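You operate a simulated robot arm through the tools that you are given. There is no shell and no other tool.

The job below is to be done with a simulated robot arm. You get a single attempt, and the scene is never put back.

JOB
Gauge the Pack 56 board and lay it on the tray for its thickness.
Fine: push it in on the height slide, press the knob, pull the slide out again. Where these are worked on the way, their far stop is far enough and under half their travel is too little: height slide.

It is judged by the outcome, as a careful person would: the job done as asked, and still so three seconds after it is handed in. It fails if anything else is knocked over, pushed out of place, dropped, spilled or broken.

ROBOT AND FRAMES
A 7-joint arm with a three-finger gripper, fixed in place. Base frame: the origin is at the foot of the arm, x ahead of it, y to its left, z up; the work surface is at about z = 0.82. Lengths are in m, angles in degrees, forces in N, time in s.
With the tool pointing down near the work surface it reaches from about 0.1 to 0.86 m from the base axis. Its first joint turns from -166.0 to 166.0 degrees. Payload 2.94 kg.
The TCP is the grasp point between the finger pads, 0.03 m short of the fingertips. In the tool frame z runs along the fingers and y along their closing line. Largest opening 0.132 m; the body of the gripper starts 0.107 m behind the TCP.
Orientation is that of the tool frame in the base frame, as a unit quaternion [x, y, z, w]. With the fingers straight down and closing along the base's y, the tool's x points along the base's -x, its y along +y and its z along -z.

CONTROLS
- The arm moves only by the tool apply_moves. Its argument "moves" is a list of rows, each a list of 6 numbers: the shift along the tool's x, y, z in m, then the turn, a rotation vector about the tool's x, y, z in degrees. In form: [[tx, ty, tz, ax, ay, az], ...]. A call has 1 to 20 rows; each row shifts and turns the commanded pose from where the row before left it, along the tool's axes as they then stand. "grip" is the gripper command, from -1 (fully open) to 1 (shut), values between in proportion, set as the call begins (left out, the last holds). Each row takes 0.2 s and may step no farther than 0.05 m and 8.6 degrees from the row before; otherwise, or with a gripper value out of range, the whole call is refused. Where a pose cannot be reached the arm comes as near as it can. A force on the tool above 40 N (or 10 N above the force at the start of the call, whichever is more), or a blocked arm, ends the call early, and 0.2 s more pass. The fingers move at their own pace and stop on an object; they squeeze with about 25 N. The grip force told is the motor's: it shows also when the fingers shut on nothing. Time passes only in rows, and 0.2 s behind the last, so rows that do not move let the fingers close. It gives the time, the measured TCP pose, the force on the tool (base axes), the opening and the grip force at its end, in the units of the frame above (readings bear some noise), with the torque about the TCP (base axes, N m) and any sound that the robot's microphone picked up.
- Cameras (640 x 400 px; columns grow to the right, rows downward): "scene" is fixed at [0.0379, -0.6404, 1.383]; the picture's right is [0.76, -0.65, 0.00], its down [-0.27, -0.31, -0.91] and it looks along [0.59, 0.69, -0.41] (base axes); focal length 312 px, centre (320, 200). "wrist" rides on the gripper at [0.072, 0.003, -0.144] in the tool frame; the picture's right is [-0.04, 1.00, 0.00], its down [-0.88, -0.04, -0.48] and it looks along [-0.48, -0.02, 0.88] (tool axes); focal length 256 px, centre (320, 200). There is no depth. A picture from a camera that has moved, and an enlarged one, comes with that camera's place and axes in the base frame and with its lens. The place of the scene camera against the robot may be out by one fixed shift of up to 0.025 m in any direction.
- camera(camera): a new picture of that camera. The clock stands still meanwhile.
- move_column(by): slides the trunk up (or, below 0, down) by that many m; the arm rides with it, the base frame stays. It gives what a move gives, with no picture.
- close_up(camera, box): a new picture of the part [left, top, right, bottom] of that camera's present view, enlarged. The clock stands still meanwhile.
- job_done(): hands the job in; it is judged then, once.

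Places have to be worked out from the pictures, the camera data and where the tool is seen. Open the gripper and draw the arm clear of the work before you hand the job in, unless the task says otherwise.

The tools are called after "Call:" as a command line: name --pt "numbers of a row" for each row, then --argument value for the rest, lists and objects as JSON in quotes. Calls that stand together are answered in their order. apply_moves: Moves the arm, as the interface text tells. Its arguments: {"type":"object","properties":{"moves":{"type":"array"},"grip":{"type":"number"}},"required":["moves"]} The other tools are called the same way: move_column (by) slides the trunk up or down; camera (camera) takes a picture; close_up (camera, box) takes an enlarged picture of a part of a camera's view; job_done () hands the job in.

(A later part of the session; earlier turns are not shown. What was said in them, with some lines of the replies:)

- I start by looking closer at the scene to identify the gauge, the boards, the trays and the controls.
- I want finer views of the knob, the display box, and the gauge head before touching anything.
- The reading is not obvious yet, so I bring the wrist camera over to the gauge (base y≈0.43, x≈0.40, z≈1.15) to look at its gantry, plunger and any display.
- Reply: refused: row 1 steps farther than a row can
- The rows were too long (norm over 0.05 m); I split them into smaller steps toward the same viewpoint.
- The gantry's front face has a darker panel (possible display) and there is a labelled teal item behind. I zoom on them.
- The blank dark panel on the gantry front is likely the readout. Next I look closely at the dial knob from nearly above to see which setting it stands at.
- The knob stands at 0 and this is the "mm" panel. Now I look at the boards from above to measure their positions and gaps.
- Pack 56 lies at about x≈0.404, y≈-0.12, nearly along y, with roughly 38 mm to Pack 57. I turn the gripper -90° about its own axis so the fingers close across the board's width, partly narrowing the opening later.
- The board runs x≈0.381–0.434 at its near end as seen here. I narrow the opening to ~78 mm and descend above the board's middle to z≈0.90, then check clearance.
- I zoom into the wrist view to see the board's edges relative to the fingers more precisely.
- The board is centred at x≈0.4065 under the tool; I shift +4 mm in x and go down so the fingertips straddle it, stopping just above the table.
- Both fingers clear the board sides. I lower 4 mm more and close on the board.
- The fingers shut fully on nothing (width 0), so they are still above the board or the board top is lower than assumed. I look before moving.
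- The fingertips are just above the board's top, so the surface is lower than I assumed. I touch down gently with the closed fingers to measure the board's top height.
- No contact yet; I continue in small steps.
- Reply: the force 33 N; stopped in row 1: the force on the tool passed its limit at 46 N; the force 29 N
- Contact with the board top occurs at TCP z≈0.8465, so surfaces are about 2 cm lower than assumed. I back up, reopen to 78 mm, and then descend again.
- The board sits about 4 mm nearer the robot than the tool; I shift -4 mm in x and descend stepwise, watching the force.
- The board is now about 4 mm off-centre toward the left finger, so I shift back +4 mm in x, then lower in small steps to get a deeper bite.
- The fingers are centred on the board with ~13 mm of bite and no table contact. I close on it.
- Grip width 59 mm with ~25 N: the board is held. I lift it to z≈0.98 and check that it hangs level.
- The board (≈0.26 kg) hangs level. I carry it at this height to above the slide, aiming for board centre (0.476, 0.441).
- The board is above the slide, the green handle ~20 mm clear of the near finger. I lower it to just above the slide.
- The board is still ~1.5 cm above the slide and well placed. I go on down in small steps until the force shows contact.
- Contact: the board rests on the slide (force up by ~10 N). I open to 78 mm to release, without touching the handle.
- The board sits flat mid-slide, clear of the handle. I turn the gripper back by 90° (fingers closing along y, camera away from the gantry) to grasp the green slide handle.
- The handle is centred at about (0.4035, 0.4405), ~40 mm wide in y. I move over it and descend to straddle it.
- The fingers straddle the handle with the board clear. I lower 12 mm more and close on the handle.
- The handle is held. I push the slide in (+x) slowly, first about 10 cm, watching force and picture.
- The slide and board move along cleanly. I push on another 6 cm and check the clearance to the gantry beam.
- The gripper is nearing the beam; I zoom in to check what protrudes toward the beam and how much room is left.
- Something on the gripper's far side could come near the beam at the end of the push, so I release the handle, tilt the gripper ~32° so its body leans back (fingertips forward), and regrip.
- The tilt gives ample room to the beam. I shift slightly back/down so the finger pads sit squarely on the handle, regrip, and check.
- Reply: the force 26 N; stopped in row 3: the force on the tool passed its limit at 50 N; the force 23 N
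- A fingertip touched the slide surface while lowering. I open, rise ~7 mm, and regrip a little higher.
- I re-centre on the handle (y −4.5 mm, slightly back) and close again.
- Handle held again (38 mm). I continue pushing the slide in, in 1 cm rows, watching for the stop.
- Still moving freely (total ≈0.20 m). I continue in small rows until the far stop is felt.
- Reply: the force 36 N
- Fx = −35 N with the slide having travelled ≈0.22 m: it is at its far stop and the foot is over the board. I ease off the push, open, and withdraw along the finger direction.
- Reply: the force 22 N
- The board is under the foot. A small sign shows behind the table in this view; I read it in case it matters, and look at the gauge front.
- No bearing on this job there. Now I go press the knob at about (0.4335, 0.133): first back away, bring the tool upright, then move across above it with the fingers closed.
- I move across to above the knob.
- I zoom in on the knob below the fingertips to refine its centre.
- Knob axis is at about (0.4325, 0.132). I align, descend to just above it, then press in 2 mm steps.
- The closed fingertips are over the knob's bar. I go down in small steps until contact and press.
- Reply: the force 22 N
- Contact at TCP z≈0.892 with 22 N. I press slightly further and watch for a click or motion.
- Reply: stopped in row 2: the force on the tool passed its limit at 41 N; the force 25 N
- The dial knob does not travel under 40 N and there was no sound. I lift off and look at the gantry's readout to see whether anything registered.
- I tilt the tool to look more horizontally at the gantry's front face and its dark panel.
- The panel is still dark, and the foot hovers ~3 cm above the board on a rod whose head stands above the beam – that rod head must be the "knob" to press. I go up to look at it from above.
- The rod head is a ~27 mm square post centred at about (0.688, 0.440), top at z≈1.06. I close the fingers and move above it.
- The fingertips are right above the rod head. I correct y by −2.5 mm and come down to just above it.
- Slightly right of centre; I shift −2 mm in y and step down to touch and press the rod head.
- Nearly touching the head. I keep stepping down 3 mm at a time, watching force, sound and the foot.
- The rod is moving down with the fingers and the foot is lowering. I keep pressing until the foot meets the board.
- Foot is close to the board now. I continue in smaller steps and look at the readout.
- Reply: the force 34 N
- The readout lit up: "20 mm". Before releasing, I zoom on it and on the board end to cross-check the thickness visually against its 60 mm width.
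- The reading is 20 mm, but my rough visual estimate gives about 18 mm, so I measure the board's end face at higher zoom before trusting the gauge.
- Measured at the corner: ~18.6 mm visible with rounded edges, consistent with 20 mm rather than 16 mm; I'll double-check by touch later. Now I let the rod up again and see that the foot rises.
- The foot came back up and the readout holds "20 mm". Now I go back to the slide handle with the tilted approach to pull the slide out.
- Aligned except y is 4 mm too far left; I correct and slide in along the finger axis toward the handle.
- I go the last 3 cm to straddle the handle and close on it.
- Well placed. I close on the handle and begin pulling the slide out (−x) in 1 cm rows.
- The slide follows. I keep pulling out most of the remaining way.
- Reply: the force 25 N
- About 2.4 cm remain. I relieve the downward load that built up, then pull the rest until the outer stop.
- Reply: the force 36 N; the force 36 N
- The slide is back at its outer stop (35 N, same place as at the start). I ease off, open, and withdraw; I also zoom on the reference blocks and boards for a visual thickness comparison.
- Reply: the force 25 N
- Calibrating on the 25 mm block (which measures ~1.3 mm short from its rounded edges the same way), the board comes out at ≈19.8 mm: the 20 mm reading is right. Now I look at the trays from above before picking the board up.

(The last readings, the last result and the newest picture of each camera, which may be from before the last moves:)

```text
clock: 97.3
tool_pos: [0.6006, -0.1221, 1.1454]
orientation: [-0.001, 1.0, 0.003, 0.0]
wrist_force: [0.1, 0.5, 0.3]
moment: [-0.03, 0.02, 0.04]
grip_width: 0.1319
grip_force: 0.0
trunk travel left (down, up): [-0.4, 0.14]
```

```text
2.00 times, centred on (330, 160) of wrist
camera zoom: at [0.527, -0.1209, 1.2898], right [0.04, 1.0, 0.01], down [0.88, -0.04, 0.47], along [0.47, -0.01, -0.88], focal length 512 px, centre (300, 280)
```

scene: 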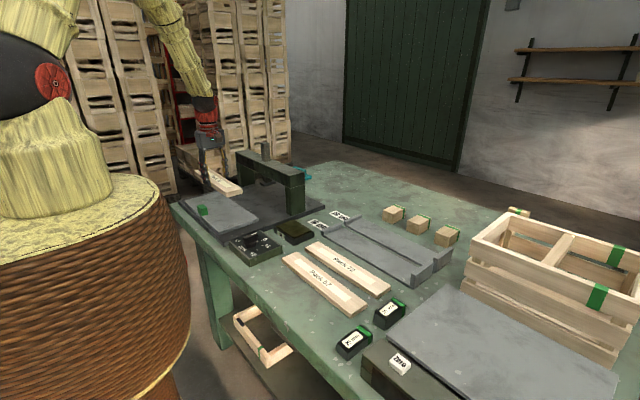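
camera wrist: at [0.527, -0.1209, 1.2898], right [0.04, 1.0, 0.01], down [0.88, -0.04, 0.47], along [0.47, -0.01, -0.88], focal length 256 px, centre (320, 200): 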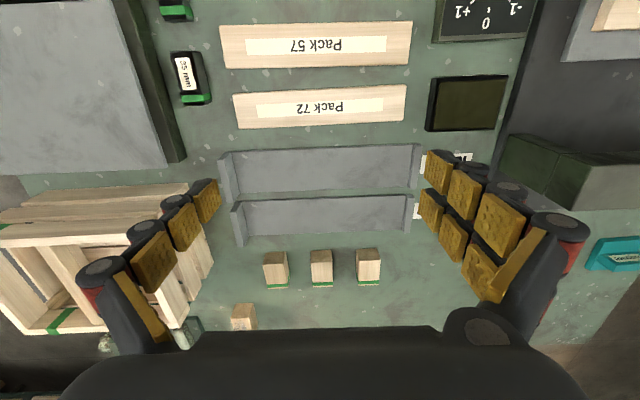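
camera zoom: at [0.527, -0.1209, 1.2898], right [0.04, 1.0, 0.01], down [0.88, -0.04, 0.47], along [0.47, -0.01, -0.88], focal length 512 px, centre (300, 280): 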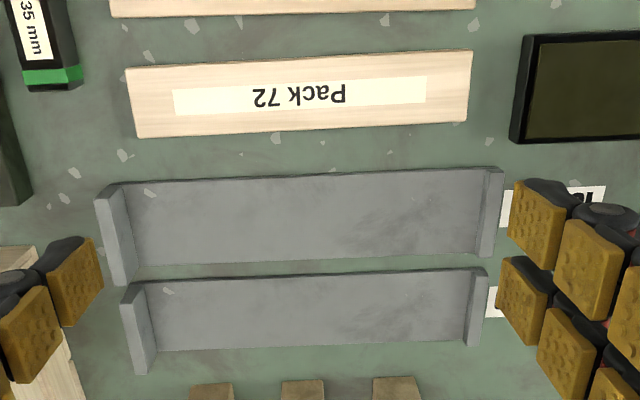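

The 20 mm tray is the far one: floor about x 0.78–0.875, y −0.295 to 0.055, centre ≈(0.827, −0.12). Now I rotate the gripper and go back to pick up the board from the slide.

Call:
apply_moves --pt "0 0 0 0 0 -8.2" --pt "0 0 0 0 0 -8.2" --pt "0 0 0 0 0 -8.2" --pt "0 0 0 0 0 -8.2" --pt "0 0 0 0 0 -8.2" --pt "0 0 0 0 0 -8.2" --pt "0 0 0 0 0 -8.2" --pt "0 0 0 0 0 -8.2" --pt "0 0 0 0 0 -8.2" --pt "0 0 0 0 0 -8.2" --pt "0 0 0 0 0 -8.0" --pt "0 0 0 0 0 0"

Call:
apply_moves --pt "-0.0432 0.0097 0.0112 0 0 0" --pt "-0.0432 0.0097 0.0112 0 0 0" --pt "-0.0432 0.0097 0.0112 0 0 0" --pt "-0.0432 0.0097 0.0112 0 0 0" --pt "-0.0432 0.0097 0.0112 0 0 0" --pt "-0.0432 0.0097 0.0112 0 0 0" --pt "-0.0432 0.0097 0.0112 0 0 0" --pt "-0.0432 0.0097 0.0112 0 0 0" --pt "-0.0432 0.0097 0.0112 0 0 0" --pt "-0.0432 0.0097 0.0112 0 0 0" --pt "-0.0432 0.0097 0.0112 0 0 0" --pt "-0.0432 0.0097 0.0112 0 0 0" --pt "-0.0432 0.0097 0.0112 0 0 0" --pt "0 0 0 0 0 0" --grip -0.18

Call:
camera --camera "wrist"

Call:
camera --camera "scene"

```text
clock: 99.9
tool_pos: [0.601, -0.1207, 1.1451]
orientation: [0.707, -0.707, -0.003, -0.003]
wrist_force: [1.3, -0.3, 0.0]
moment: [-0.03, 0.0, 0.02]
grip_width: 0.132
grip_force: 0.0
trunk travel left (down, up): [-0.4, 0.14]
```

```text
clock: 102.9
tool_pos: [0.4732, 0.4429, 1.0031]
orientation: [0.708, -0.706, -0.004, -0.004]
wrist_force: [0.3, -0.4, -0.5]
moment: [0.01, -0.01, 0.01]
grip_width: 0.078
grip_force: 0.0
trunk travel left (down, up): [-0.4, 0.14]
```

```text
taken
camera wrist: at [0.4696, 0.3689, 1.1469], right [-1.0, 0.04, 0.0], down [0.04, 0.87, 0.48], along [0.02, 0.48, -0.88], focal length 256 px, centre (320, 200)
```

wrist: 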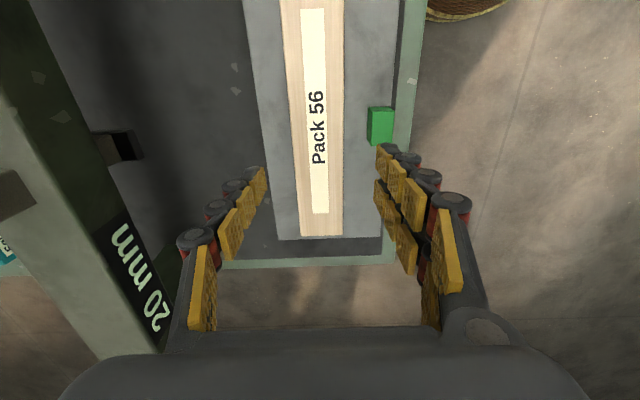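

```text
taken
```

scene: 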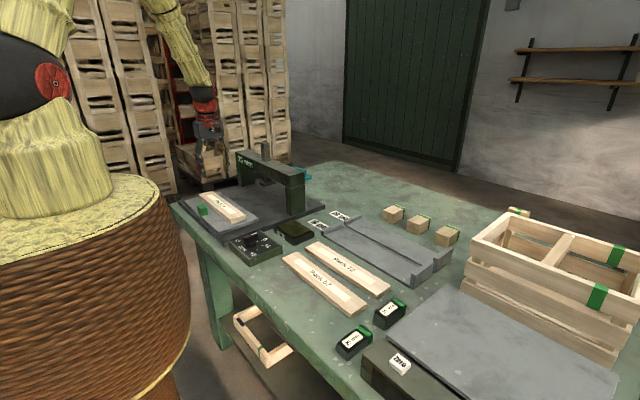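

The board is where I left it, centred near x≈0.476. I descend over it to z≈0.90 and check alignment.

Call:
apply_moves --pt "0.002 -0.003 0.03 0 0 0" --pt "0 0 0.04 0 0 0" --pt "0 0 0.032 0 0 0" --pt "0 0 0 0 0 0"

Call:
close_up --camera "wrist" --box '[220, 80, 420, 205]'

```text
clock: 103.9
tool_pos: [0.4745, 0.4424, 0.9031]
orientation: [0.707, -0.707, -0.003, -0.003]
wrist_force: [0.6, -0.1, -0.2]
moment: [-0.01, 0.01, 0.03]
grip_width: 0.0778
grip_force: 0.1
trunk travel left (down, up): [-0.4, 0.14]
```

```text
3.20 times, centred on (320, 142) of wrist
camera zoom: at [0.4703, 0.3677, 1.046], right [-1.0, 0.04, 0.0], down [0.04, 0.87, 0.48], along [0.02, 0.48, -0.88], focal length 819 px, centre (320, 384)
```

zoom: 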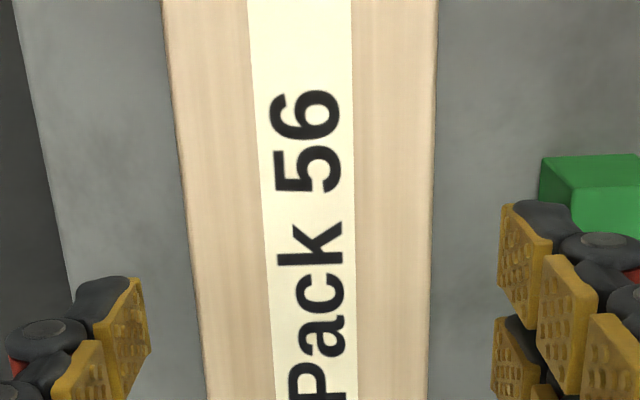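

Board is ~2.5 mm further in +x; I correct and descend to the grip height used at release (z≈0.867), then close.

Call:
apply_moves --pt "0 -0.0025 0.015 0 0 0" --pt "0 0 0.015 0 0 0" --pt "0 0 0.006 0 0 0" --pt "0 0 0 0 0 0"

Call:
close_up --camera "wrist" --box '[220, 80, 420, 205]'

```text
clock: 104.9
tool_pos: [0.4797, 0.4416, 0.8665]
orientation: [-0.707, 0.707, 0.003, 0.003]
wrist_force: [-0.6, -0.2, 0.7]
moment: [0.0, 0.02, 0.0]
grip_width: 0.078
grip_force: 0.1
trunk travel left (down, up): [-0.4, 0.14]
```

```text
3.20 times, centred on (320, 142) of wrist
camera zoom: at [0.4743, 0.3676, 1.0093], right [-1.0, 0.04, 0.0], down [0.04, 0.88, 0.48], along [0.02, 0.48, -0.88], focal length 819 px, centre (320, 384)
```

zoom: 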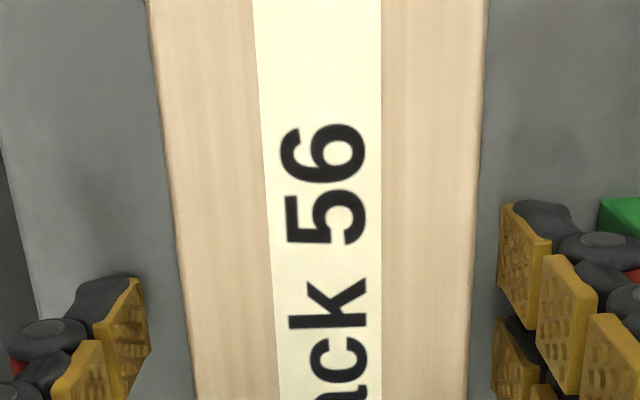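

Nearly centred (gaps ~8 and ~5 mm). I shift 1 mm and close on the board.

Call:
apply_moves --pt "0 0.0012 0 0 0 0" --pt "0 0 0 0 0 0"

Call:
apply_moves --pt "0 0 0 0 0 0" --pt "0 0 0 0 0 0" --pt "0 0 0 0 0 0" --pt "0 0 0 0 0 0" --grip 1

Call:
apply_moves --pt "0 0 -0.01 0 0 0" --pt "0 0 -0.02 0 0 0" --pt "0 0 -0.03 0 0 0" --pt "0 0 -0.035 0 0 0" --pt "0 0 -0.035 0 0 0" --pt "0 0 0 0 0 0"

Call:
camera --camera "wrist"

Call:
close_up --camera "scene" --box '[170, 130, 330, 230]'

```text
clock: 105.5
tool_pos: [0.477, 0.4433, 0.866]
orientation: [0.708, -0.707, -0.004, -0.003]
wrist_force: [1.1, -0.8, 0.4]
moment: [0.01, -0.01, -0.02]
grip_width: 0.0778
grip_force: 0.1
trunk travel left (down, up): [-0.4, 0.14]
```

```text
clock: 106.5
tool_pos: [0.4773, 0.4414, 0.8656]
orientation: [-0.707, 0.707, 0.003, 0.003]
wrist_force: [-1.5, 0.8, 0.8]
moment: [-0.08, 0.05, -0.11]
grip_width: 0.0594
grip_force: 25.6
trunk travel left (down, up): [-0.4, 0.14]
```

```text
clock: 107.9
tool_pos: [0.4777, 0.4411, 0.9952]
orientation: [0.708, -0.707, -0.003, -0.003]
wrist_force: [-0.2, 1.6, -2.6]
moment: [0.01, 0.0, -0.01]
grip_width: 0.0594
grip_force: 24.8
trunk travel left (down, up): [-0.4, 0.14]
```

```text
taken
camera wrist: at [0.4735, 0.367, 1.1384], right [-1.0, 0.04, 0.0], down [0.04, 0.88, 0.48], along [0.02, 0.48, -0.88], focal length 256 px, centre (320, 200)
```

wrist: 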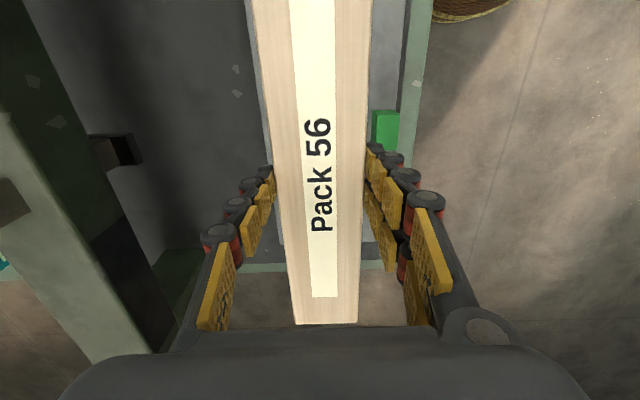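

```text
4.00 times, centred on (250, 180) of scene
camera zoom: at [0.0379, -0.6404, 1.383], right [0.76, -0.65, 0.0], down [-0.27, -0.31, -0.91], along [0.59, 0.69, -0.41], focal length 1249 px, centre (600, 280)
```

zoom: 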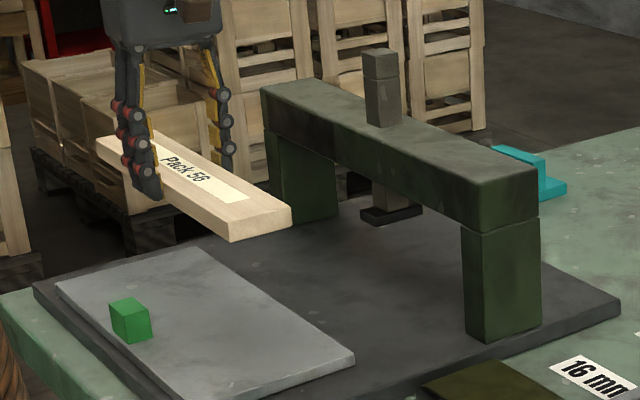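

Board held again; the slide stays out. I carry it in −y first (clear of the gantry) to y≈−0.12, then I'll go out in +x to the 20 mm tray.

Call:
apply_moves --pt "0.0468 0 0 0 0 0" --pt "0.0468 0 0 0 0 0" --pt "0.0468 0 0 0 0 0" --pt "0.0468 0 0 0 0 0" --pt "0.0468 0 0 0 0 0" --pt "0.0468 0 0 0 0 0" --pt "0.0468 0 0 0 0 0" --pt "0.0468 0 0 0 0 0" --pt "0.0468 0 0 0 0 0" --pt "0.0468 0 0 0 0 0" --pt "0.0468 0 0 0 0 0" --pt "0.0468 0 0 0 0 0" --pt "0 0 0 0 0 0"

Call:
apply_moves --pt "0 -0.04 0 0 0 0" --pt "0 -0.04 0 0 0 0" --pt "0 -0.04 0 0 0 0" --pt "0 -0.04 0 0 0 0" --pt "0 -0.04 0 0 0 0" --pt "0 -0.04 0 0 0 0" --pt "0 -0.04 0 0 0 0" --pt "0 0 0 0 0 0"

Call:
camera --camera "wrist"

Call:
camera --camera "scene"

```text
clock: 110.7
tool_pos: [0.4774, -0.1208, 0.9905]
orientation: [0.708, -0.706, -0.004, -0.003]
wrist_force: [0.5, -0.7, -1.5]
moment: [-0.02, -0.01, -0.04]
grip_width: 0.0595
grip_force: 24.8
trunk travel left (down, up): [-0.4, 0.14]
```

```text
clock: 112.5
tool_pos: [0.7583, -0.1219, 0.9922]
orientation: [0.707, -0.707, -0.003, -0.004]
wrist_force: [0.6, -0.4, -2.1]
moment: [-0.01, -0.03, -0.01]
grip_width: 0.0592
grip_force: 25.9
trunk travel left (down, up): [-0.4, 0.14]
```

```text
taken
camera wrist: at [0.7537, -0.1958, 1.1345], right [-1.0, 0.04, 0.0], down [0.04, 0.88, 0.48], along [0.02, 0.48, -0.88], focal length 256 px, centre (320, 200)
```

wrist: 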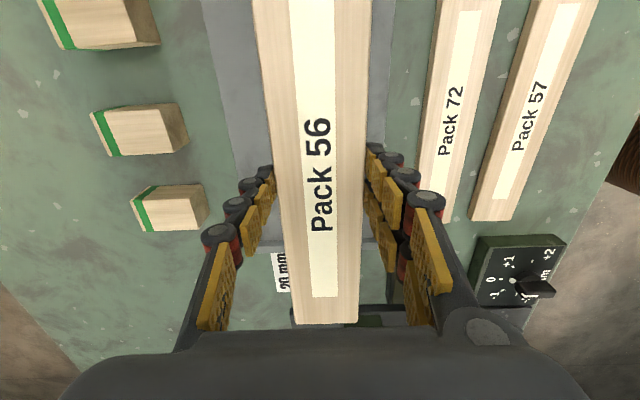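

```text
taken
```

scene: 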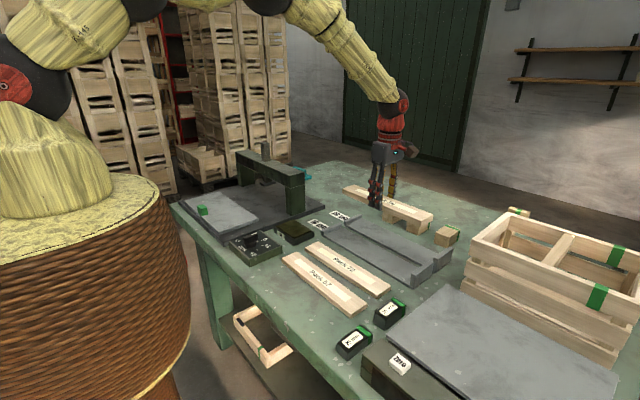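

The "20 mm" label and far tray edge (x≈0.872) confirm the tray centre at x≈0.827. I move out to x≈0.824 and check.

Call:
apply_moves --pt "-0.002 -0.033 0 0 0 0" --pt "-0.002 -0.033 0 0 0 0" --pt "0 0 0 0 0 0"

Call:
camera --camera "wrist"

Call:
close_up --camera "scene" --box '[300, 130, 500, 290]'

```text
clock: 113.3
tool_pos: [0.8231, -0.1176, 0.9905]
orientation: [-0.707, 0.707, 0.003, 0.003]
wrist_force: [0.1, -0.1, -1.9]
moment: [0.0, -0.05, -0.01]
grip_width: 0.0592
grip_force: 25.3
trunk travel left (down, up): [-0.4, 0.14]
```

```text
taken
camera wrist: at [0.8194, -0.192, 1.1335], right [-1.0, 0.04, 0.0], down [0.04, 0.88, 0.48], along [0.02, 0.48, -0.88], focal length 256 px, centre (320, 200)
```

wrist: 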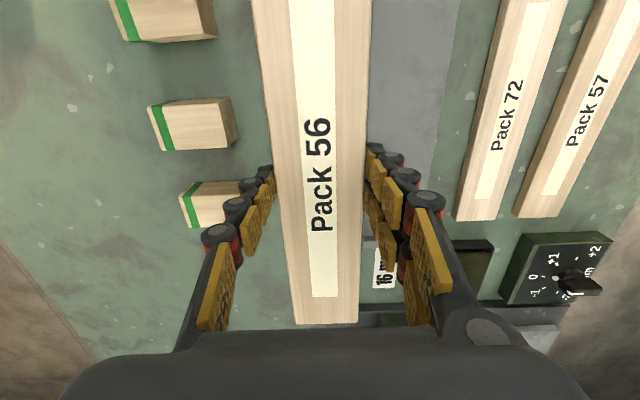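

```text
2.50 times, centred on (400, 210) of scene
camera zoom: at [0.0379, -0.6404, 1.383], right [0.76, -0.65, 0.0], down [-0.27, -0.31, -0.91], along [0.59, 0.69, -0.41], focal length 781 px, centre (120, 175)
```

zoom: 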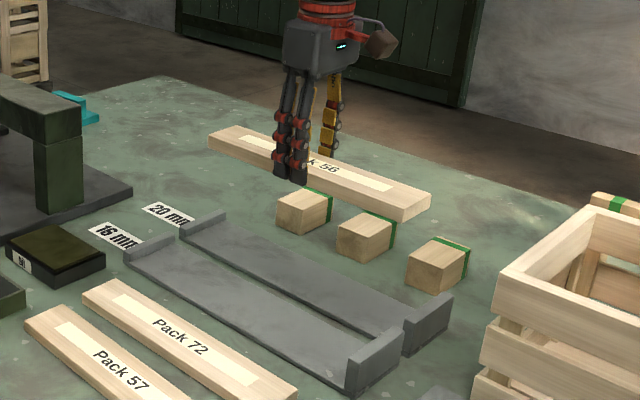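

The board is right over the 20 mm tray. I descend to z≈0.90 and check before the final lowering.

Call:
apply_moves --pt "0 0 0.03 0 0 0" --pt "0 0 0.03 0 0 0" --pt "0 0 0.025 0 0 0" --pt "0 0 0 0 0 0"

Call:
camera --camera "wrist"

Call:
close_up --camera "scene" --box '[300, 170, 480, 290]'

```text
clock: 114.3
tool_pos: [0.8242, -0.1184, 0.9038]
orientation: [-0.707, 0.707, 0.003, 0.003]
wrist_force: [-0.3, 0.9, -2.0]
moment: [0.0, 0.09, 0.0]
grip_width: 0.0594
grip_force: 25.1
trunk travel left (down, up): [-0.4, 0.14]
```

```text
taken
camera wrist: at [0.8194, -0.1915, 1.0476], right [-1.0, 0.04, 0.0], down [0.04, 0.88, 0.48], along [0.02, 0.48, -0.88], focal length 256 px, centre (320, 200)
```

wrist: 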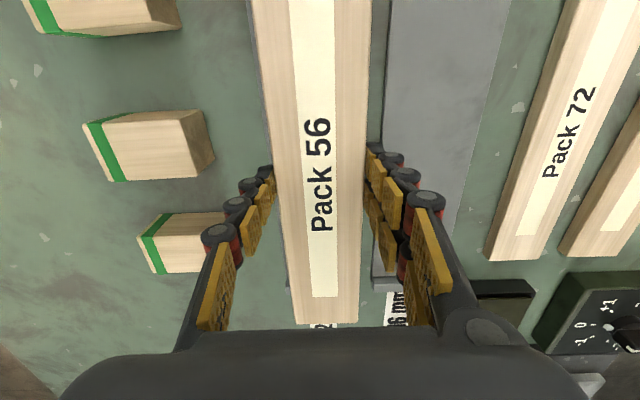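

```text
3.33 times, centred on (390, 230) of scene
camera zoom: at [0.0379, -0.6404, 1.383], right [0.76, -0.65, 0.0], down [-0.27, -0.31, -0.91], along [0.59, 0.69, -0.41], focal length 1041 px, centre (87, 100)
```

zoom: 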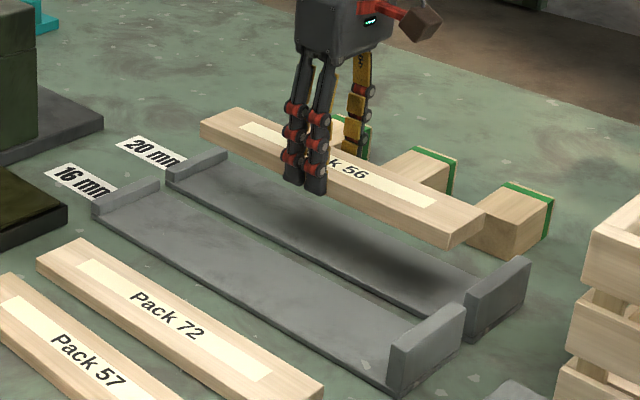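

I zoom in to see the tray's edges on both sides of the board.

Call:
close_up --camera "wrist" --box '[220, 0, 420, 125]'

Call:
close_up --camera "scene" --box '[330, 190, 470, 280]'

```text
3.20 times, centred on (320, 62) of wrist
camera zoom: at [0.8194, -0.1915, 1.0476], right [-1.0, 0.04, 0.0], down [0.04, 0.88, 0.48], along [0.02, 0.48, -0.88], focal length 819 px, centre (320, 640)
```

zoom: 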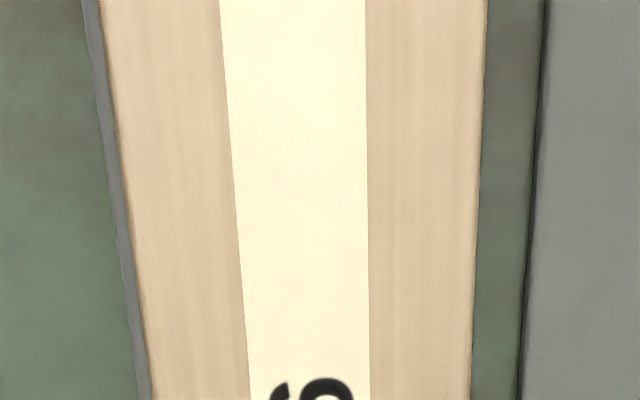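

```text
4.44 times, centred on (400, 235) of scene
camera zoom: at [0.0379, -0.6404, 1.383], right [0.76, -0.65, 0.0], down [-0.27, -0.31, -0.91], along [0.59, 0.69, -0.41], focal length 1388 px, centre (-36, 44)
```

zoom: 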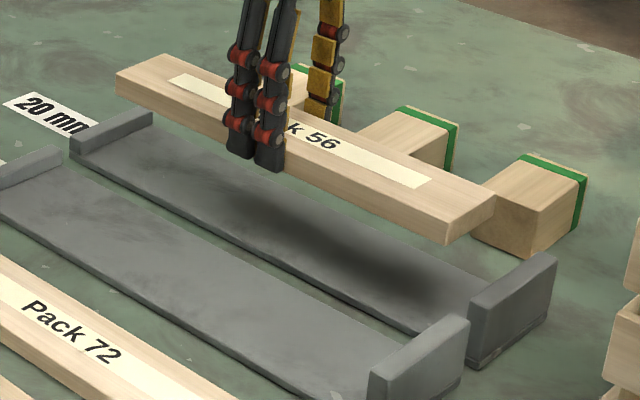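

Tray floor spans x≈0.778–0.872; the board is centred at 0.822, so I nudge +3 mm and lower to just above the tray, then step to contact.

Call:
apply_moves --pt "0 -0.003 0.015 0 0 0" --pt "0 0 0.018 0 0 0" --pt "0 0 0.01 0 0 0" --pt "0 0 0 0 0 0"

Call:
apply_moves --pt "0 0 0.003 0 0 0" --pt "0 0 0.002 0 0 0" --pt "0 0 0 0 0 0"

Call:
close_up --camera "scene" --box '[330, 190, 470, 280]'

```text
clock: 115.3
tool_pos: [0.8274, -0.1171, 0.8618]
orientation: [-0.707, 0.707, 0.003, 0.003]
wrist_force: [0.4, -0.4, -1.8]
moment: [0.03, 0.0, 0.03]
grip_width: 0.0596
grip_force: 24.9
trunk travel left (down, up): [-0.4, 0.14]
```

```text
clock: 116.1
tool_pos: [0.8259, -0.1156, 0.8576]
orientation: [0.707, -0.707, -0.004, -0.003]
wrist_force: [-1.4, -0.5, -1.6]
moment: [-0.01, 0.02, 0.0]
grip_width: 0.0595
grip_force: 24.3
trunk travel left (down, up): [-0.4, 0.14]
```

```text
4.44 times, centred on (400, 235) of scene
camera zoom: at [0.0379, -0.6404, 1.383], right [0.76, -0.65, 0.0], down [-0.27, -0.31, -0.91], along [0.59, 0.69, -0.41], focal length 1388 px, centre (-36, 44)
```

zoom: 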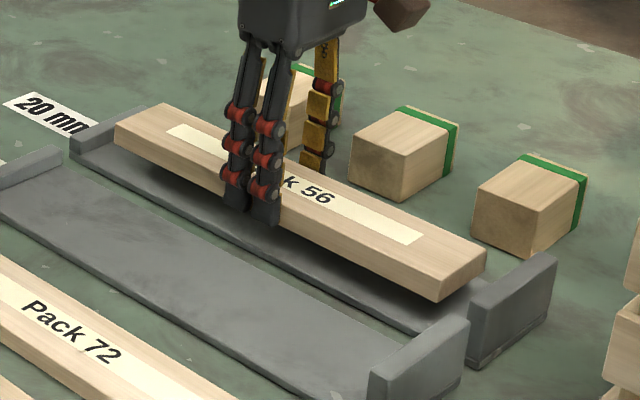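

The board is centred between the lips, ~1.5 cm above. I continue down in small steps.

Call:
apply_moves --pt "0 0 0.004 0 0 0" --pt "0 0 0.003 0 0 0" --pt "0 0 0 0 0 0"

Call:
apply_moves --pt "0 0 0.002 0 0 0" --pt "0 0 0 0 0 0"

Call:
apply_moves --pt "0 0 0.002 0 0 0" --pt "0 0 0 0 0 0"

Call:
apply_moves --pt "0 0 0.002 0 0 0" --pt "0 0 0 0 0 0"

Call:
close_up --camera "scene" --box '[330, 190, 470, 280]'

```text
clock: 116.9
tool_pos: [0.8269, -0.1168, 0.8493]
orientation: [0.707, -0.707, -0.004, -0.002]
wrist_force: [-0.4, -0.4, -2.7]
moment: [0.01, 0.0, 0.0]
grip_width: 0.0593
grip_force: 24.6
trunk travel left (down, up): [-0.4, 0.14]
```

```text
clock: 117.5
tool_pos: [0.8276, -0.1164, 0.8493]
orientation: [-0.707, 0.707, 0.003, 0.004]
wrist_force: [-0.1, -0.1, -1.7]
moment: [0.01, -0.01, 0.02]
grip_width: 0.0594
grip_force: 25.1
trunk travel left (down, up): [-0.4, 0.14]
```

```text
clock: 118.1
tool_pos: [0.8267, -0.115, 0.8464]
orientation: [-0.707, 0.707, 0.003, 0.003]
wrist_force: [-0.5, 0.2, -2.2]
moment: [0.0, -0.02, -0.01]
grip_width: 0.0593
grip_force: 25.0
trunk travel left (down, up): [-0.4, 0.14]
```

```text
clock: 118.7
tool_pos: [0.826, -0.1165, 0.8443]
orientation: [-0.707, 0.707, 0.004, 0.003]
wrist_force: [-0.1, 0.2, -2.2]
moment: [-0.03, 0.02, 0.02]
grip_width: 0.0591
grip_force: 24.9
trunk travel left (down, up): [-0.4, 0.14]
```

```text
4.44 times, centred on (400, 235) of scene
camera zoom: at [0.0379, -0.6404, 1.383], right [0.76, -0.65, 0.0], down [-0.27, -0.31, -0.91], along [0.59, 0.69, -0.41], focal length 1388 px, centre (-36, 44)
```

zoom: 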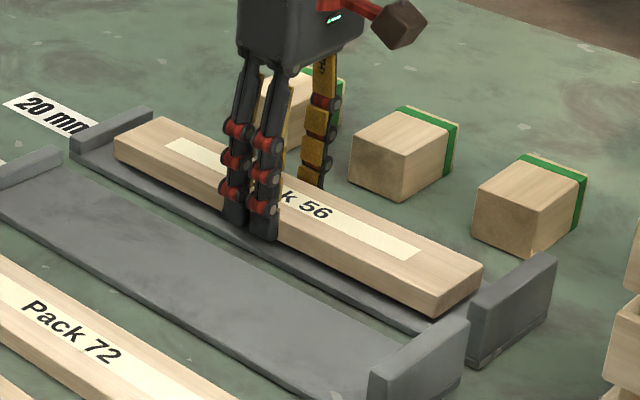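

Very close to the tray floor now; a few more millimetres to contact.

Call:
apply_moves --pt "0 0 0.002 0 0 0" --pt "0 0 0 0 0 0"

Call:
apply_moves --pt "0 0 0.0015 0 0 0" --pt "0 0 0 0 0 0"

Call:
apply_moves --pt "0 0 0.0015 0 0 0" --pt "0 0 0 0 0 0"

```text
clock: 119.3
tool_pos: [0.828, -0.1164, 0.8423]
orientation: [0.707, -0.707, -0.004, -0.002]
wrist_force: [-0.3, -0.1, -2.0]
moment: [0.0, -0.03, 0.0]
grip_width: 0.0592
grip_force: 24.6
trunk travel left (down, up): [-0.4, 0.14]
```

```text
clock: 119.9
tool_pos: [0.8283, -0.115, 0.8412]
orientation: [0.707, -0.707, -0.004, -0.002]
wrist_force: [-0.7, 0.5, -2.3]
moment: [0.02, 0.01, 0.0]
grip_width: 0.0591
grip_force: 25.4
trunk travel left (down, up): [-0.4, 0.14]
```

```text
clock: 120.5
tool_pos: [0.8265, -0.1163, 0.8403]
orientation: [0.708, -0.706, -0.003, -0.003]
wrist_force: [-0.4, 0.7, -1.1]
moment: [-0.11, -0.01, -0.01]
grip_width: 0.0595
grip_force: 25.5
trunk travel left (down, up): [-0.4, 0.14]
```

Call:
apply_moves --pt "0 0 0.0015 0 0 0" --pt "0 0 0 0 0 0"

Call:
close_up --camera "scene" --box '[330, 190, 470, 280]'

```text
clock: 121.1
tool_pos: [0.8289, -0.1169, 0.8406]
orientation: [0.707, -0.707, -0.003, -0.004]
wrist_force: [-1.4, 0.9, 5.7]
moment: [-0.08, 0.29, -0.01]
grip_width: 0.0595
grip_force: 24.5
trunk travel left (down, up): [-0.4, 0.14]
```

```text
4.44 times, centred on (400, 235) of scene
camera zoom: at [0.0379, -0.6404, 1.383], right [0.76, -0.65, 0.0], down [-0.27, -0.31, -0.91], along [0.59, 0.69, -0.41], focal length 1388 px, centre (-36, 44)
```

zoom: 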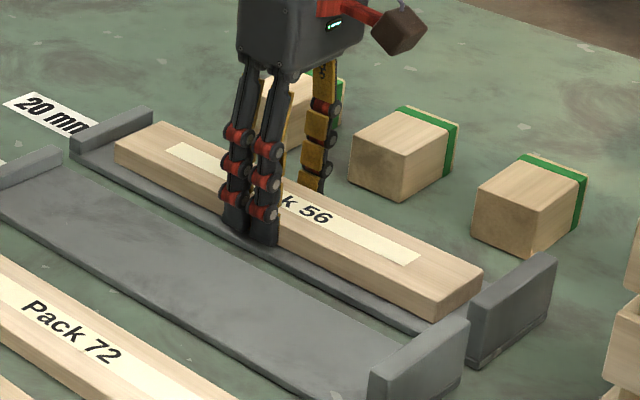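

Contact: the board rests on the tray floor (net ~8 N). I open to 78 mm and withdraw straight up.

Call:
apply_moves --pt "0 0 0 0 0 0" --pt "0 0 0 0 0 0" --pt "0 0 0 0 0 0" --pt "0 0 0 0 0 0" --grip -0.18

Call:
apply_moves --pt "0 0 -0.01 0 0 0" --pt "0 0 -0.02 0 0 0" --pt "0 0 -0.03 0 0 0" --pt "0 0 -0.04 0 0 0" --pt "0 0 -0.04 0 0 0" --pt "0 0 -0.04 0 0 0" --pt "0 0 0 0 0 0"

Call:
camera --camera "wrist"

Call:
close_up --camera "scene" --box '[330, 190, 470, 280]'

```text
clock: 122.1
tool_pos: [0.8277, -0.1173, 0.8399]
orientation: [0.707, -0.707, -0.003, -0.003]
wrist_force: [-0.2, 0.0, -0.1]
moment: [-0.02, 0.0, 0.02]
grip_width: 0.078
grip_force: 0.1
trunk travel left (down, up): [-0.4, 0.14]
```

```text
clock: 123.7
tool_pos: [0.8284, -0.1202, 1.0186]
orientation: [0.707, -0.707, -0.004, -0.003]
wrist_force: [0.7, 0.8, -0.2]
moment: [-0.04, 0.02, -0.02]
grip_width: 0.0782
grip_force: 0.0
trunk travel left (down, up): [-0.4, 0.14]
```

```text
taken
camera wrist: at [0.8234, -0.194, 1.1621], right [-1.0, 0.04, 0.0], down [0.04, 0.87, 0.48], along [0.02, 0.48, -0.88], focal length 256 px, centre (320, 200)
```

wrist: 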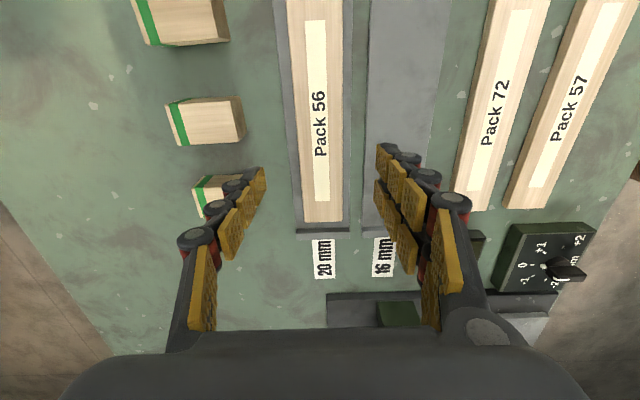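

```text
4.44 times, centred on (400, 235) of scene
camera zoom: at [0.0379, -0.6404, 1.383], right [0.76, -0.65, 0.0], down [-0.27, -0.31, -0.91], along [0.59, 0.69, -0.41], focal length 1388 px, centre (-36, 44)
```

zoom: 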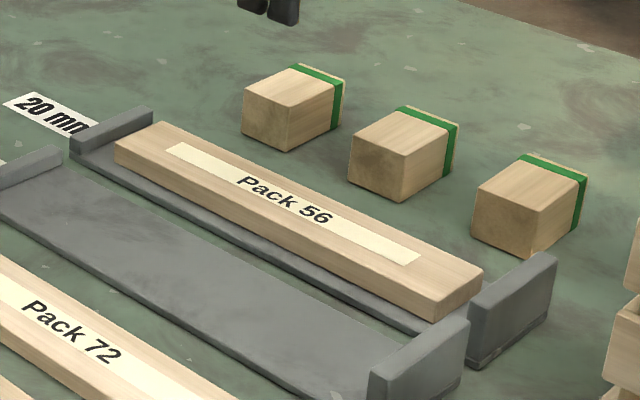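

Pack 56 lies flat in the 20 mm tray. I draw the arm back and up clear of the work, open fully, and take a final look.

Call:
apply_moves --pt "0 0 -0.04 0 0 0" --pt "0 0.02 -0.04 0 0 0" --pt "0 0.03 -0.035 0 0 0" --pt "0 0.03 -0.035 0 0 0" --pt "0 0.04 -0.02 0 0 0" --pt "0 0.045 0 0 0 0" --pt "0 0.045 0 0 0 0" --pt "0 0.045 0 0 0 0" --pt "0 0.04 0 0 0 0" --pt "0 0 0 0 0 0" --grip -1

Call:
camera --camera "scene"

Call:
close_up --camera "scene" --box '[170, 130, 330, 280]'

Call:
close_up --camera "scene" --box '[220, 190, 480, 360]'

```text
clock: 125.9
tool_pos: [0.5313, -0.1188, 1.1881]
orientation: [0.707, -0.707, -0.004, -0.003]
wrist_force: [-1.0, 0.2, 0.2]
moment: [0.01, 0.01, -0.01]
grip_width: 0.132
grip_force: 0.0
trunk travel left (down, up): [-0.4, 0.14]
```

```text
taken
```

scene: 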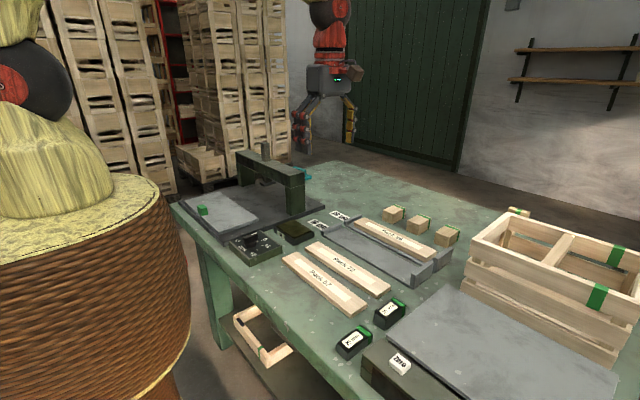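

```text
2.67 times, centred on (250, 205) of scene
camera zoom: at [0.0379, -0.6404, 1.383], right [0.76, -0.65, 0.0], down [-0.27, -0.31, -0.91], along [0.59, 0.69, -0.41], focal length 833 px, centre (507, 187)
```

zoom: 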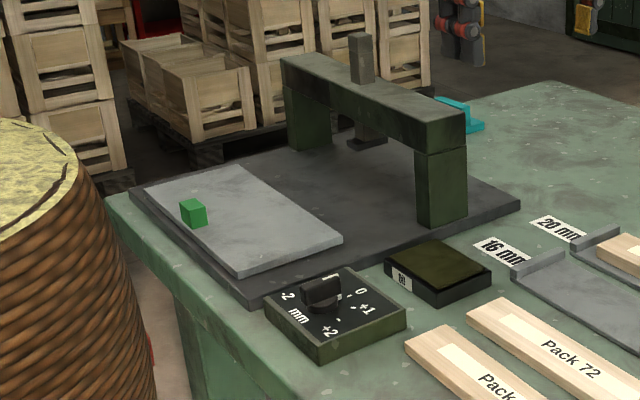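

```text
2.35 times, centred on (350, 275) of scene
camera zoom: at [0.0379, -0.6404, 1.383], right [0.76, -0.65, 0.0], down [-0.27, -0.31, -0.91], along [0.59, 0.69, -0.41], focal length 735 px, centre (249, 24)
```

zoom: 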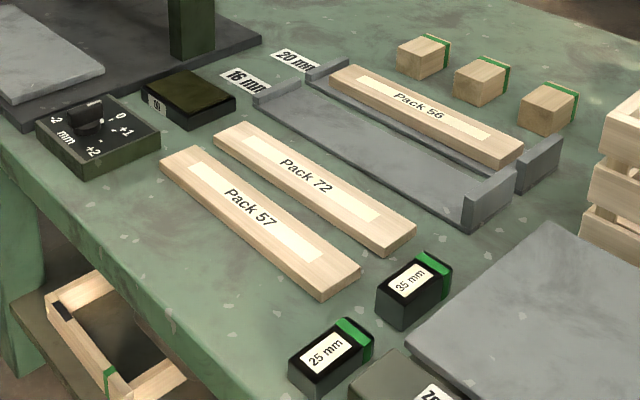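

Everything is in order: Pack 56 (gauged at 20 mm) lies in the 20 mm tray, the slide is pulled out, the rod is up, the dial still stands at 0, and the other items are undisturbed. The gripper is open and clear, so I hand the job in.

Call:
job_done

```text
The job is handed in.
```

The Pack 56 board gauged at 20 mm and is now lying flat in the 20 mm tray. I've handed the job in.

- **Gauging:** I pushed the slide to its far stop with the board on it. Pressing the rod head down until the foot met the board gave a reading of "20 mm".
- **Check on the reading:** I measured the board's edge in the camera pictures, using the 25 mm block as a reference. That gave about 19.8 mm, which rules out the 16 mm tray.
- **Wrong knob first:** I pressed the dial on the "mm" panel before working out that the rod head was the knob meant. The dial did not move and still points at 0.
- **First grip missed:** My first try at picking up the board closed just above it. I then touched its top with about 46 N to find its height.
- **How things were left:** The slide is back at its outer stop and the rod is up. Nothing else looked disturbed in the last pictures. The gripper is open and clear of the work.
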